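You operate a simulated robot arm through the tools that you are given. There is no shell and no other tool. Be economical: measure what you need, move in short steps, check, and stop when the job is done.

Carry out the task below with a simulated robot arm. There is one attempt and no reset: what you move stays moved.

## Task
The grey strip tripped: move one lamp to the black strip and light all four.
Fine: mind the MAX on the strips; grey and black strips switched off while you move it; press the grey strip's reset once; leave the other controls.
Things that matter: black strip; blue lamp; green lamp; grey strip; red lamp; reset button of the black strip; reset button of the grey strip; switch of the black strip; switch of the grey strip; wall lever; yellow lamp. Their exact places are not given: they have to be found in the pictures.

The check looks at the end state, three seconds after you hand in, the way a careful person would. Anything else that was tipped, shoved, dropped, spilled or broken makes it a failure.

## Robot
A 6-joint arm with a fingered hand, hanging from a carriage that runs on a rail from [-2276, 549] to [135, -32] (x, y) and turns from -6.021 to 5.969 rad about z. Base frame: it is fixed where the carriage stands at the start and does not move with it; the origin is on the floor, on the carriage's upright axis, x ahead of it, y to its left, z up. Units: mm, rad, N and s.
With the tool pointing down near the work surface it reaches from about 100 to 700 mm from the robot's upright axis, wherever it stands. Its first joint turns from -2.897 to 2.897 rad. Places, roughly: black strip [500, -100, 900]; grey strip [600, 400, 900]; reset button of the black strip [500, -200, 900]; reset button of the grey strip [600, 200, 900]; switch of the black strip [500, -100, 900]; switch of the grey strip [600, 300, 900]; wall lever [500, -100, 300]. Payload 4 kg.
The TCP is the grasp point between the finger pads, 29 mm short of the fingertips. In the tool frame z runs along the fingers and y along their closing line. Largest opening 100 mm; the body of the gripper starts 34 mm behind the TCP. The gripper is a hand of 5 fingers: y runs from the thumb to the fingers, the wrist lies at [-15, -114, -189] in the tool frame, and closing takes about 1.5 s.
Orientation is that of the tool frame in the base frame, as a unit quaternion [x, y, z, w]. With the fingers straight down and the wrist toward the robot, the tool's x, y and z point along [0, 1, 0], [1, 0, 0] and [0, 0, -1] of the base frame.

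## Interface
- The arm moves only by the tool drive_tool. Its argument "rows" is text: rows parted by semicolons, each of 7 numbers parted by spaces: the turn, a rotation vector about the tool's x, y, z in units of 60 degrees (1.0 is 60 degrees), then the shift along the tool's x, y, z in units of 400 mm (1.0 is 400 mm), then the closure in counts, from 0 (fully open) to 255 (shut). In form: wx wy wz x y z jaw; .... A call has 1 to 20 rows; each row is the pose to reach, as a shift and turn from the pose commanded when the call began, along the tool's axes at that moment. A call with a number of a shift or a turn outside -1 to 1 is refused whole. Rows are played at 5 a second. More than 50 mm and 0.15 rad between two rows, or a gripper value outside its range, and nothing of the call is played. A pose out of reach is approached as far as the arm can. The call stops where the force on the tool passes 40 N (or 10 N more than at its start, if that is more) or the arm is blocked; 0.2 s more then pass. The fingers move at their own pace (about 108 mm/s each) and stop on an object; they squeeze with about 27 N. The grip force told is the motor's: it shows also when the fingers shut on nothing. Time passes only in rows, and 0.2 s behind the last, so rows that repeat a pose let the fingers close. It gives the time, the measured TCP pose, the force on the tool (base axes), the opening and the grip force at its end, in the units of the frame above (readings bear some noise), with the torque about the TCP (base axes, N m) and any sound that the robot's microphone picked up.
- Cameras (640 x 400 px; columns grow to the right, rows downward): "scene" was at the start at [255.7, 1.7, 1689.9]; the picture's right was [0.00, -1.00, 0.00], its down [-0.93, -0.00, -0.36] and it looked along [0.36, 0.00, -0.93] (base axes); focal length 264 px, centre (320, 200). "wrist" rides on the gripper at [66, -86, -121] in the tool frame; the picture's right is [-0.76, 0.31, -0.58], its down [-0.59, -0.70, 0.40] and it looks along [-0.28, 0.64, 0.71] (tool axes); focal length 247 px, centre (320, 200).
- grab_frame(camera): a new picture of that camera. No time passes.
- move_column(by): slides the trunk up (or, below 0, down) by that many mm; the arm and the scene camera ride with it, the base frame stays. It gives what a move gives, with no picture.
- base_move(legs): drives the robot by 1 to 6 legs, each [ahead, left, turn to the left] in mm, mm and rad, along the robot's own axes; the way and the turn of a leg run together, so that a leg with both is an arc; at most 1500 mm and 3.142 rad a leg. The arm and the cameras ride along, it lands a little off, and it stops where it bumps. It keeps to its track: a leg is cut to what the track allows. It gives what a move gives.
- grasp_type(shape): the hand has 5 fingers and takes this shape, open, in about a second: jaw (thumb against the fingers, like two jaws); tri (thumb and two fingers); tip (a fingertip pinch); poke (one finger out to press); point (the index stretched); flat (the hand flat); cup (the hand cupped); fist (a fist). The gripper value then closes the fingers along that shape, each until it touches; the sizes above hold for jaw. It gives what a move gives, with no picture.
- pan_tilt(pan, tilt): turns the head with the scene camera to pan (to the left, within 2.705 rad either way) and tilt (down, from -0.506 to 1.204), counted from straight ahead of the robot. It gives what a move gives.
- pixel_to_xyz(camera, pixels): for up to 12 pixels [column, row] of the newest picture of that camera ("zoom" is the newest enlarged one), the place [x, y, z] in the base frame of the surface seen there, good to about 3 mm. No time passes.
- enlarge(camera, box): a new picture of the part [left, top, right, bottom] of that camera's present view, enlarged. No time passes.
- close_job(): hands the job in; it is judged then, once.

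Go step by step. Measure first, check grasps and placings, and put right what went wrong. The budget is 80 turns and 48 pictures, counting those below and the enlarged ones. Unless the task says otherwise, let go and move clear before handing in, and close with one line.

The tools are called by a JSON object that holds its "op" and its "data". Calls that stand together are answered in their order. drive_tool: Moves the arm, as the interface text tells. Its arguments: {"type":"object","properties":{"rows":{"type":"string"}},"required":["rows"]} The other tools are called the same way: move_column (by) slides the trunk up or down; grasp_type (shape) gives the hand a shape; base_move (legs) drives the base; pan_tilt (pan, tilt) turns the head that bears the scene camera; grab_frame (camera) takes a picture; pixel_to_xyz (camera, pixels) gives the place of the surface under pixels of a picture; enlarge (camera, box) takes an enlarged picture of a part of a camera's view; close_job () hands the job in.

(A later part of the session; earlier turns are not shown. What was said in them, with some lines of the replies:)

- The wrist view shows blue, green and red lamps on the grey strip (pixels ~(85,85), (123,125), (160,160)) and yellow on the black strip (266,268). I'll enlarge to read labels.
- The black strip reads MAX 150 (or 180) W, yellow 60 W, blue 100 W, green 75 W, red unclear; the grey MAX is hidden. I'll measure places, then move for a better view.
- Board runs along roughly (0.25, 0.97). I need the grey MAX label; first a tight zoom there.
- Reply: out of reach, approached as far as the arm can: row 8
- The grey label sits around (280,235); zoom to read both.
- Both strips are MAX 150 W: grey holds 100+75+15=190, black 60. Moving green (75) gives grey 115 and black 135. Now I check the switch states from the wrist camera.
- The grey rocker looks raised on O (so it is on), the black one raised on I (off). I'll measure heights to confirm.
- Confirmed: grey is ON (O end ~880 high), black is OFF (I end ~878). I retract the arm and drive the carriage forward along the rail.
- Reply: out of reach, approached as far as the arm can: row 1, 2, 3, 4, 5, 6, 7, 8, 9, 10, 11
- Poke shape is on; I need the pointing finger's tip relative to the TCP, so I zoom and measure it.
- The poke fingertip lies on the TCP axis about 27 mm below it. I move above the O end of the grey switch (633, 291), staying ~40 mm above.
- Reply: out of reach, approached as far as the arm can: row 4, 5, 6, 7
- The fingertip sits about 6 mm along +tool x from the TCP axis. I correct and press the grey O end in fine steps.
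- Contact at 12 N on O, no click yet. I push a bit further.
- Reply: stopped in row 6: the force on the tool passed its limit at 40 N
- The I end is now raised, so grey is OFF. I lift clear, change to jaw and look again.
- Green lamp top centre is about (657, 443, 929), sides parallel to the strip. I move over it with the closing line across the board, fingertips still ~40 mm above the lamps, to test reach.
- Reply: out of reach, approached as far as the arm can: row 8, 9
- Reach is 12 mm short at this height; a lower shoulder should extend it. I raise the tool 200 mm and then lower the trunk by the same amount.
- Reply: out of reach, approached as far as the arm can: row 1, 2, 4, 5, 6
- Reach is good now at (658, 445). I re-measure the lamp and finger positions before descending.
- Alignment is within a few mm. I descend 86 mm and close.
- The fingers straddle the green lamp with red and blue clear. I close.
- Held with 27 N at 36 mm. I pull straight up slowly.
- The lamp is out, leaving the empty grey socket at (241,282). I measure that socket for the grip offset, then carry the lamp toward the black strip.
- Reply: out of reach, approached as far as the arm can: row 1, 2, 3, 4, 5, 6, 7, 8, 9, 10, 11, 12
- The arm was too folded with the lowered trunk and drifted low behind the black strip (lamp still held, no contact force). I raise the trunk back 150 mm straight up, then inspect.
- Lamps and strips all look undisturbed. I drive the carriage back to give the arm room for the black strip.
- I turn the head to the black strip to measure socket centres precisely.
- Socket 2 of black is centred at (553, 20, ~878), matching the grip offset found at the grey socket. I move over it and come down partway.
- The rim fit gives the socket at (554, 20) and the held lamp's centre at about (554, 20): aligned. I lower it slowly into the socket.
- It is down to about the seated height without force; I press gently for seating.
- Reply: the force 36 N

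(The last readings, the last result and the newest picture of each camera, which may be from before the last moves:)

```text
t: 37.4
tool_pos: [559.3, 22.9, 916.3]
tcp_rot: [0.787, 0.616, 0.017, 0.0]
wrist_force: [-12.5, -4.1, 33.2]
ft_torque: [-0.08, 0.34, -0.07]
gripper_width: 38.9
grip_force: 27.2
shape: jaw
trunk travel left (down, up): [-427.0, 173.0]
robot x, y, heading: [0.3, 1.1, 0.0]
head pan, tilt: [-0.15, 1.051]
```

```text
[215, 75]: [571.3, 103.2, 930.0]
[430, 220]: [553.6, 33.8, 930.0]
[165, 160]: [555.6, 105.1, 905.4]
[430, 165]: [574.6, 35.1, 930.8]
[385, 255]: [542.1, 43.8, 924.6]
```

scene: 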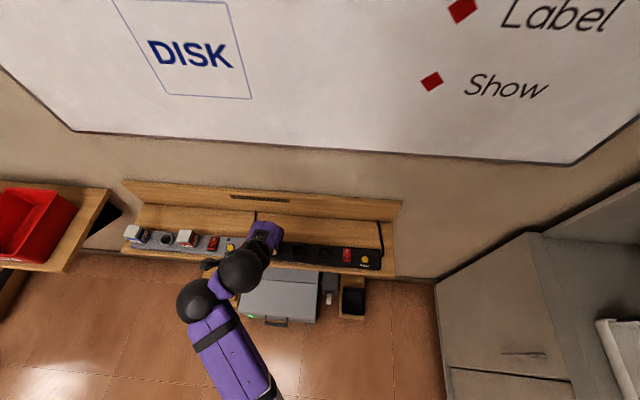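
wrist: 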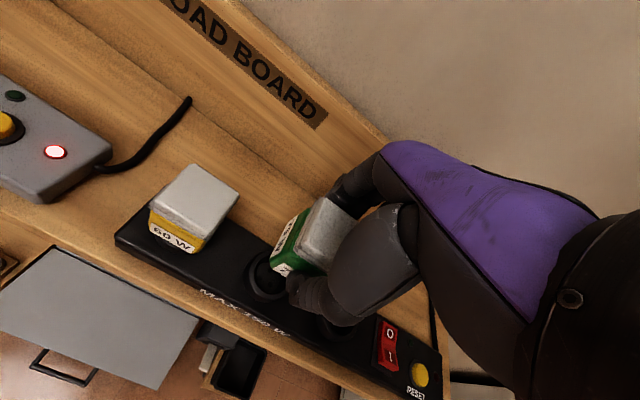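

Lid height equals the yellow's (930) and 33 N reaction: seated. I relax, open and lift away.

{"op": "drive_tool", "data": {"rows": "0 0 0 0 0 -0.008 255;0 0 0 0 0 -0.009 120;0 0 0 0 0 -0.009 0;0 0 0 0 0 -0.009 0;0 0 0 0 0 -0.009 0;0 0 0 0 0 -0.009 0"}}

{"op": "drive_tool", "data": {"rows": "0 0 0 0 0 -0.05 0;0 0 0 0 0 -0.11 0;0 0 0 0 0 -0.2 0;0 0 0 0 0 -0.3 0"}}

{"op": "grab_frame", "data": {"camera": "wrist"}}

```text
t: 38.8
tool_pos: [556.8, 22.7, 916.5]
tcp_rot: [0.787, 0.617, 0.013, 0.0]
wrist_force: [0.5, -0.3, -0.5]
ft_torque: [0.01, -0.03, 0.0]
gripper_width: 99.7
grip_force: 0.2
shape: jaw
trunk travel left (down, up): [-427.0, 173.0]
robot x, y, heading: [1.7, -1.2, 0.004]
head pan, tilt: [-0.15, 1.051]
```

```text
t: 39.8
tool_pos: [553.0, 18.8, 1036.2]
tcp_rot: [0.787, 0.616, 0.014, -0.001]
wrist_force: [0.3, -0.1, 0.3]
ft_torque: [0.05, 0.01, 0.0]
gripper_width: 99.9
grip_force: 0.1
shape: jaw
trunk travel left (down, up): [-427.0, 173.0]
robot x, y, heading: [-1.3, -3.3, 0.003]
head pan, tilt: [-0.15, 1.051]
```

```text
12 pictures are left
```

wrist: 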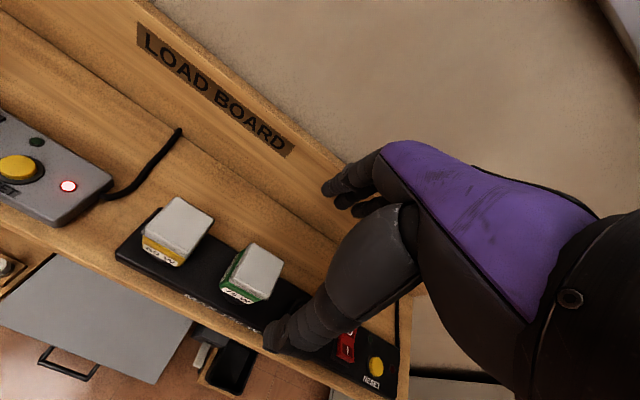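

Green is upright in black socket 2. I switch to poke and go above the black I end (504, -131).

{"op": "grasp_type", "data": {"shape": "poke"}}

{"op": "drive_tool", "data": {"rows": "0 0 0 -0.1 -0.008 0 0;0 0 0 -0.2 -0.016 0 0;0 0 0 -0.3 -0.024 0 0;0 0 0 -0.413 -0.0315 0 0;0 0 0 -0.413 -0.0315 0.1 0;0 0 0 -0.413 -0.0315 0.2 0;0 0 0 -0.413 -0.0315 0.24 0;0 0 0 -0.413 -0.0315 0.24 0"}}

{"op": "enlarge", "data": {"camera": "wrist", "box": [200, 180, 380, 360]}}

```text
t: 40.7
tool_pos: [552.5, 18.9, 1036.5]
tcp_rot: [0.787, 0.617, 0.015, -0.001]
wrist_force: [-0.1, 0.3, 0.8]
ft_torque: [-0.02, 0.01, 0.01]
gripper_width: 0.0
grip_force: 0.0
shape: poke
trunk travel left (down, up): [-427.0, 173.0]
robot x, y, heading: [-0.1, -1.6, 0.002]
head pan, tilt: [-0.15, 1.051]
```

```text
t: 42.5
tool_pos: [504.9, -135.3, 936.8]
tcp_rot: [0.787, 0.617, 0.013, 0.0]
wrist_force: [0.5, 0.1, 0.1]
ft_torque: [-0.02, 0.0, 0.0]
gripper_width: 0.0
grip_force: 0.0
shape: poke
trunk travel left (down, up): [-427.0, 173.0]
robot x, y, heading: [1.4, -2.1, 0.003]
head pan, tilt: [-0.15, 1.051]
```

```text
2.22 times, centred on (290, 270) of wrist
```

zoom: 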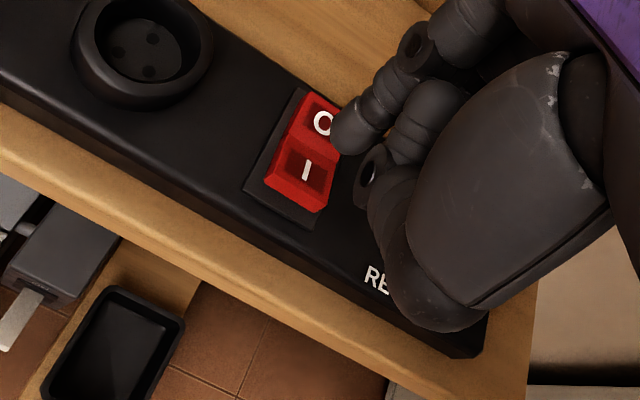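

{"op": "pixel_to_xyz", "data": {"camera": "zoom", "pixels": [[305, 170], [290, 188], [323, 125], [275, 160], [325, 190], [345, 140], [340, 130], [350, 148], [375, 185]]}}

```text
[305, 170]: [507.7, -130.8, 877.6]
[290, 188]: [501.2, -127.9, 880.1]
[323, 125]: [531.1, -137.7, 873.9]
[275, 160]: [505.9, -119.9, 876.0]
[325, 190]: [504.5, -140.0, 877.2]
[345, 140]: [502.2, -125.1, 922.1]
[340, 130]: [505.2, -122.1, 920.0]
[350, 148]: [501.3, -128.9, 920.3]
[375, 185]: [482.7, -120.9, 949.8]
```

The tip axis is at about (506, -130), right on the I half; I shift 3 mm outward and press.

{"op": "drive_tool", "data": {"rows": "0 0 0 0 -0.008 0.04 0;0 0 0 0 -0.008 0.07 0;0 0 0 0 -0.008 0.08 0;0 0 0 0 -0.008 0.087 0;0 0 0 0 -0.008 0.092 0;0 0 0 0 -0.008 0.096 0;0 0 0 0 -0.008 0.1 0;0 0 0 0 -0.008 0.104 0;0 0 0 0 -0.008 0.108 0;0 0 0 0 -0.008 0.112 0;0 0 0 0 -0.008 0.116 0"}}

{"op": "drive_tool", "data": {"rows": "0 0 0 0 0 -0.05 0;0 0 0 0 0 -0.15 0;0 0 0 0 0 -0.25 0;0 0 0 0 0 -0.35 0"}}

{"op": "grab_frame", "data": {"camera": "wrist"}}

```text
t: 44.8
tool_pos: [511.0, -134.8, 900.7]
tcp_rot: [0.786, 0.618, 0.022, 0.009]
wrist_force: [-4.4, 3.8, 24.5]
ft_torque: [-0.16, 0.31, -0.06]
gripper_width: 0.2
grip_force: 0.1
shape: poke
trunk travel left (down, up): [-427.0, 173.0]
robot x, y, heading: [2.6, -2.0, 0.004]
head pan, tilt: [-0.15, 1.051]
stopped in row 11: the force on the tool passed its limit at 41 N (the readings are from after the stop); the commanded pose is now the measured one
```

```text
t: 45.8
tool_pos: [501.2, -137.0, 1039.7]
tcp_rot: [0.786, 0.617, 0.019, 0.005]
wrist_force: [0.9, 0.5, 0.5]
ft_torque: [0.02, -0.01, -0.02]
gripper_width: 0.3
grip_force: 0.0
shape: poke
trunk travel left (down, up): [-427.0, 173.0]
robot x, y, heading: [2.0, 4.5, 0.0]
head pan, tilt: [-0.15, 1.051]
```

```text
10 pictures are left
```

wrist: 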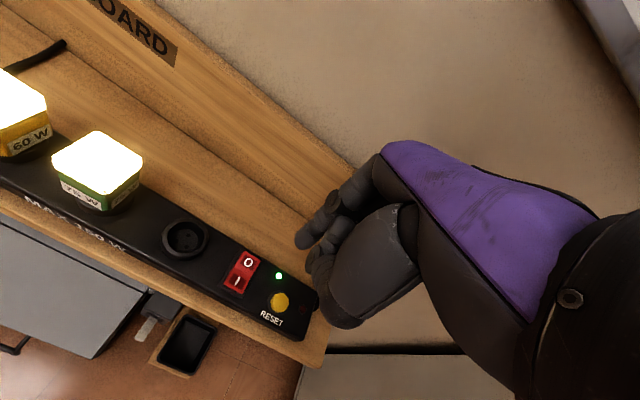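

Black strip is on; yellow and green lamps glow with a green LED. Next the grey reset: carriage ahead ~58 mm and the arm over to (598, 237).

{"op": "base_move", "data": {"legs": [[58, -14, 0]]}}

{"op": "drive_tool", "data": {"rows": "0 0 0 0.1 -0.015 0 0;0 0 0 0.2 -0.03 0 0;0 0 0 0.3 -0.045 0 0;0 0 0 0.4 -0.06 0 0;0 0 0 0.5 -0.075 0 0;0 0 0 0.6 -0.09 0 0;0 0 0 0.7 -0.105 0 0;0 0 0 0.8 -0.12 0 0;0 0 0 0.88 -0.13 0 0;0 0 0 0.95 -0.14 0 0;0 0 0 0.95 -0.14 0 0"}}

```text
t: 46.8
tool_pos: [561.4, -150.2, 1040.2]
tcp_rot: [0.786, 0.618, 0.018, 0.005]
wrist_force: [0.3, -0.3, 0.4]
ft_torque: [0.01, 0.0, -0.02]
gripper_width: 0.0
grip_force: 0.0
shape: poke
trunk travel left (down, up): [-427.0, 173.0]
robot x, y, heading: [61.8, -16.5, 0.001]
head pan, tilt: [-0.15, 1.051]
```

```text
t: 49.2
tool_pos: [595.2, 231.6, 1047.8]
tcp_rot: [0.786, 0.618, 0.018, 0.006]
wrist_force: [0.9, -0.4, -0.2]
ft_torque: [-0.02, -0.02, -0.01]
gripper_width: 0.0
grip_force: 0.0
shape: poke
trunk travel left (down, up): [-427.0, 173.0]
robot x, y, heading: [56.5, -15.3, 0.009]
head pan, tilt: [-0.15, 1.051]
```

{"op": "drive_tool", "data": {"rows": "0 0 0 0 0 0.1 0;0 0 0 0 0 0.2 0;0 0 0 0 0 0.27 0;0 0 0 0 0 0.27 0"}}

{"op": "enlarge", "data": {"camera": "wrist", "box": [180, 160, 380, 360]}}

```text
t: 50.2
tool_pos: [599.9, 235.7, 938.6]
tcp_rot: [0.786, 0.618, 0.019, 0.006]
wrist_force: [0.4, -0.3, 0.3]
ft_torque: [-0.03, -0.02, 0.01]
gripper_width: 0.0
grip_force: 0.3
shape: poke
trunk travel left (down, up): [-427.0, 173.0]
robot x, y, heading: [60.9, -16.2, 0.002]
head pan, tilt: [-0.15, 1.051]
```

```text
2.00 times, centred on (280, 260) of wrist
```

zoom: 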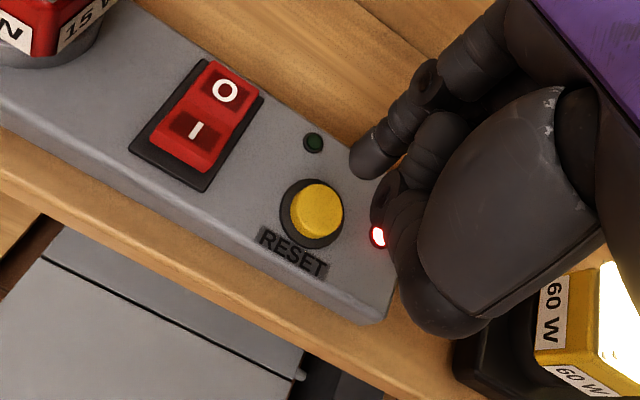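

{"op": "pixel_to_xyz", "data": {"camera": "zoom", "pixels": [[316, 208], [298, 210], [338, 208], [316, 188], [318, 230], [194, 130], [182, 145], [362, 160], [370, 170], [355, 150], [224, 90]]}}

```text
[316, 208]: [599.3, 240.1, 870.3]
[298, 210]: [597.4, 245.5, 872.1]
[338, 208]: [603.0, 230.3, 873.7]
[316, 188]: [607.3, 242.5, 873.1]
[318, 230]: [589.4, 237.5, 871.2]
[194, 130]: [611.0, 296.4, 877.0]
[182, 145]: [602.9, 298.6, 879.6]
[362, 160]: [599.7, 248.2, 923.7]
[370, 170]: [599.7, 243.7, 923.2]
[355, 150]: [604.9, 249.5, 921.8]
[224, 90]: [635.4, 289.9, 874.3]
```

Button centre (599, 239), tip axis about (604, 242). I correct and press reset once, then retract.

{"op": "drive_tool", "data": {"rows": "0 0 0 -0.0128 -0.014 0 0;0 0 0 -0.0128 -0.014 0.05 0;0 0 0 -0.0128 -0.014 0.08 0;0 0 0 -0.0128 -0.014 0.09 0;0 0 0 -0.0128 -0.014 0.097 0;0 0 0 -0.0128 -0.014 0.102 0;0 0 0 -0.0128 -0.014 0.107 0;0 0 0 -0.0128 -0.014 0.112 0;0 0 0 -0.0128 -0.014 0.117 0;0 0 0 -0.0128 -0.014 0.122 0"}}

{"op": "enlarge", "data": {"camera": "wrist", "box": [180, 160, 420, 400]}}

```text
t: 52.4
tool_pos: [597.1, 231.6, 894.6]
tcp_rot: [0.787, 0.617, 0.022, 0.007]
wrist_force: [-7.3, -5.1, 31.2]
ft_torque: [-0.41, 0.23, -0.05]
gripper_width: 0.0
grip_force: 0.1
shape: poke
trunk travel left (down, up): [-427.0, 173.0]
robot x, y, heading: [58.7, -11.4, 0.003]
head pan, tilt: [-0.15, 1.051]
heard: click
```

```text
1.67 times, centred on (300, 280) of wrist
```

zoom: 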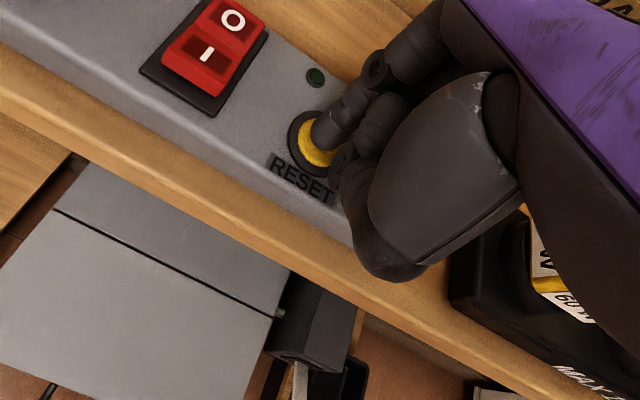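

Click heard. I lift and move above the grey I end.

{"op": "drive_tool", "data": {"rows": "0 0 0 0 0 -0.05 0;0 0 0 0 0 -0.11 0;0 0 0 0.07 -0.0125 -0.11 0;0 0 0 0.143 -0.0255 -0.11 0;0 0 0 0.143 -0.0255 -0.11 0"}}

{"op": "enlarge", "data": {"camera": "wrist", "box": [180, 160, 420, 400]}}

```text
t: 53.6
tool_pos: [596.1, 288.1, 934.3]
tcp_rot: [0.786, 0.618, 0.019, 0.005]
wrist_force: [0.1, -0.3, -1.0]
ft_torque: [-0.07, -0.01, 0.0]
gripper_width: 0.0
grip_force: 0.1
shape: poke
trunk travel left (down, up): [-427.0, 173.0]
robot x, y, heading: [61.1, -13.8, -0.001]
head pan, tilt: [-0.15, 1.051]
```

```text
1.67 times, centred on (300, 280) of wrist
```

zoom: 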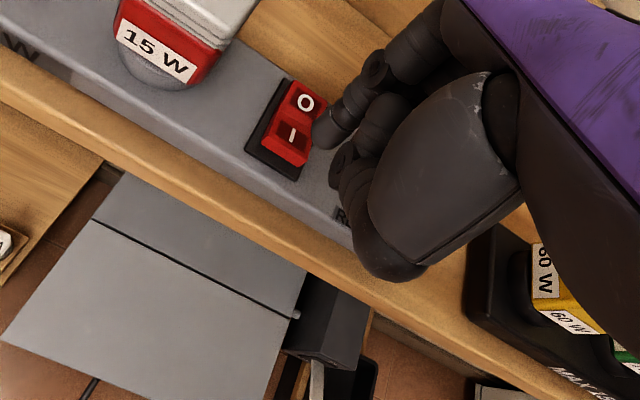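

{"op": "pixel_to_xyz", "data": {"camera": "zoom", "pixels": [[292, 135], [280, 150], [305, 103], [322, 132], [330, 140], [318, 125], [270, 140], [300, 158]]}}

```text
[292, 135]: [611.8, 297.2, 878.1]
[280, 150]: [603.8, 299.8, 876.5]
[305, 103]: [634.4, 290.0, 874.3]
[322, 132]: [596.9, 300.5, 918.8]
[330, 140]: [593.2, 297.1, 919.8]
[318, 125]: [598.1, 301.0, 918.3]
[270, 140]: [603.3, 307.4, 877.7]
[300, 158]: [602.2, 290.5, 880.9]
```

Tip axis ~(601, 295.5) on descent; I add (+4, +2) mm and press the grey I end.

{"op": "drive_tool", "data": {"rows": "0 0 0 0.007 0.0085 0.03 0;0 0 0 0.007 0.0085 0.06 0;0 0 0 0.007 0.0085 0.07 0;0 0 0 0.007 0.0085 0.077 0;0 0 0 0.007 0.0085 0.083 0;0 0 0 0.007 0.0085 0.088 0;0 0 0 0.007 0.0085 0.093 0;0 0 0 0.007 0.0085 0.098 0;0 0 0 0.007 0.0085 0.103 0;0 0 0 0.007 0.0085 0.108 0;0 0 0 0.007 0.0085 0.113 0"}}

{"op": "drive_tool", "data": {"rows": "0 0 0 0 0 -0.05 0;0 0 0 0 0 -0.15 0;0 0 0 0 0 -0.25 0;0 0 0 0 0 -0.35 0"}}

{"op": "grab_frame", "data": {"camera": "wrist"}}

```text
t: 55.7
tool_pos: [609.9, 293.3, 901.8]
tcp_rot: [0.788, 0.615, 0.029, 0.007]
wrist_force: [-3.4, -4.5, 24.3]
ft_torque: [-0.3, 0.25, 0.0]
gripper_width: 0.0
grip_force: 0.1
shape: poke
trunk travel left (down, up): [-427.0, 173.0]
robot x, y, heading: [57.5, -13.0, 0.004]
head pan, tilt: [-0.15, 1.051]
stopped in row 10: the force on the tool passed its limit at 42 N (the readings are from after the stop); the commanded pose is now the measured one
```

```text
t: 56.7
tool_pos: [600.6, 290.0, 1036.5]
tcp_rot: [0.787, 0.616, 0.024, 0.006]
wrist_force: [-0.2, 0.2, -0.4]
ft_torque: [0.03, 0.03, -0.02]
gripper_width: 0.0
grip_force: 0.0
shape: poke
trunk travel left (down, up): [-427.0, 173.0]
robot x, y, heading: [59.6, -16.2, 0.004]
head pan, tilt: [-0.15, 1.051]
```

```text
6 pictures are left
```

wrist: 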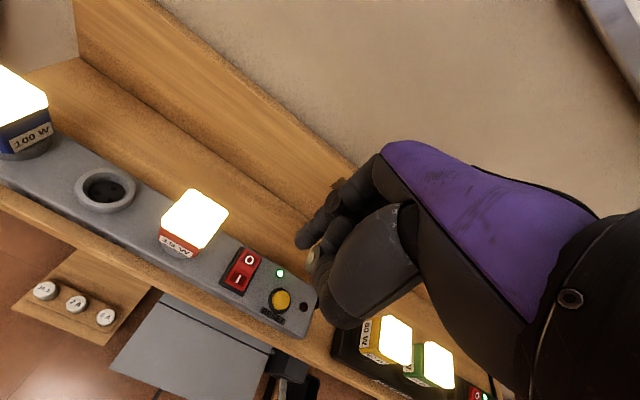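

All four lamps glow and both LEDs are green. I retreat a bit and check the whole scene once.

{"op": "base_move", "data": {"legs": [[-200, 48, 0]]}}

{"op": "pan_tilt", "data": {"pan": 0.15, "tilt": 0.95}}

{"op": "grab_frame", "data": {"camera": "scene"}}

```text
t: 58.3
tool_pos: [404.1, 337.6, 1037.9]
tcp_rot: [0.787, 0.617, 0.023, 0.006]
wrist_force: [0.0, 0.0, 0.1]
ft_torque: [0.0, 0.03, 0.01]
gripper_width: 0.0
grip_force: 0.1
shape: poke
trunk travel left (down, up): [-427.0, 173.0]
robot x, y, heading: [-136.3, 34.0, 0.003]
head pan, tilt: [-0.15, 1.051]
```

```text
t: 59.1
tool_pos: [405.4, 336.2, 1037.2]
tcp_rot: [0.786, 0.617, 0.023, 0.006]
wrist_force: [0.9, -0.4, 0.4]
ft_torque: [-0.04, -0.05, 0.01]
gripper_width: 0.1
grip_force: 0.1
shape: poke
trunk travel left (down, up): [-427.0, 173.0]
robot x, y, heading: [-134.6, 36.0, -0.0]
head pan, tilt: [0.15, 0.949]
```

```text
5 pictures are left
```

scene: 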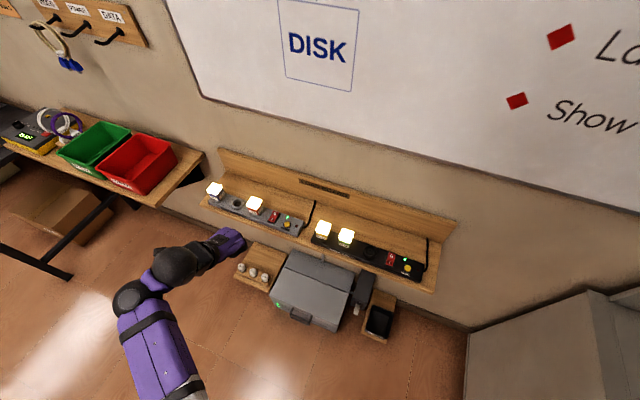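

The scene view shows all four lamps lit, nothing else disturbed and the arm clear, so I hand in.

{"op": "close_job", "data": {}}

```text
The job is handed in.
```

All four lamps are lit: I moved the green 75 W lamp to the black strip, leaving grey at 115 W and black at 135 W, both under their 150 W MAX. Both strips were off during the move, the grey reset was pressed once, and I left the black reset and wall lever alone.
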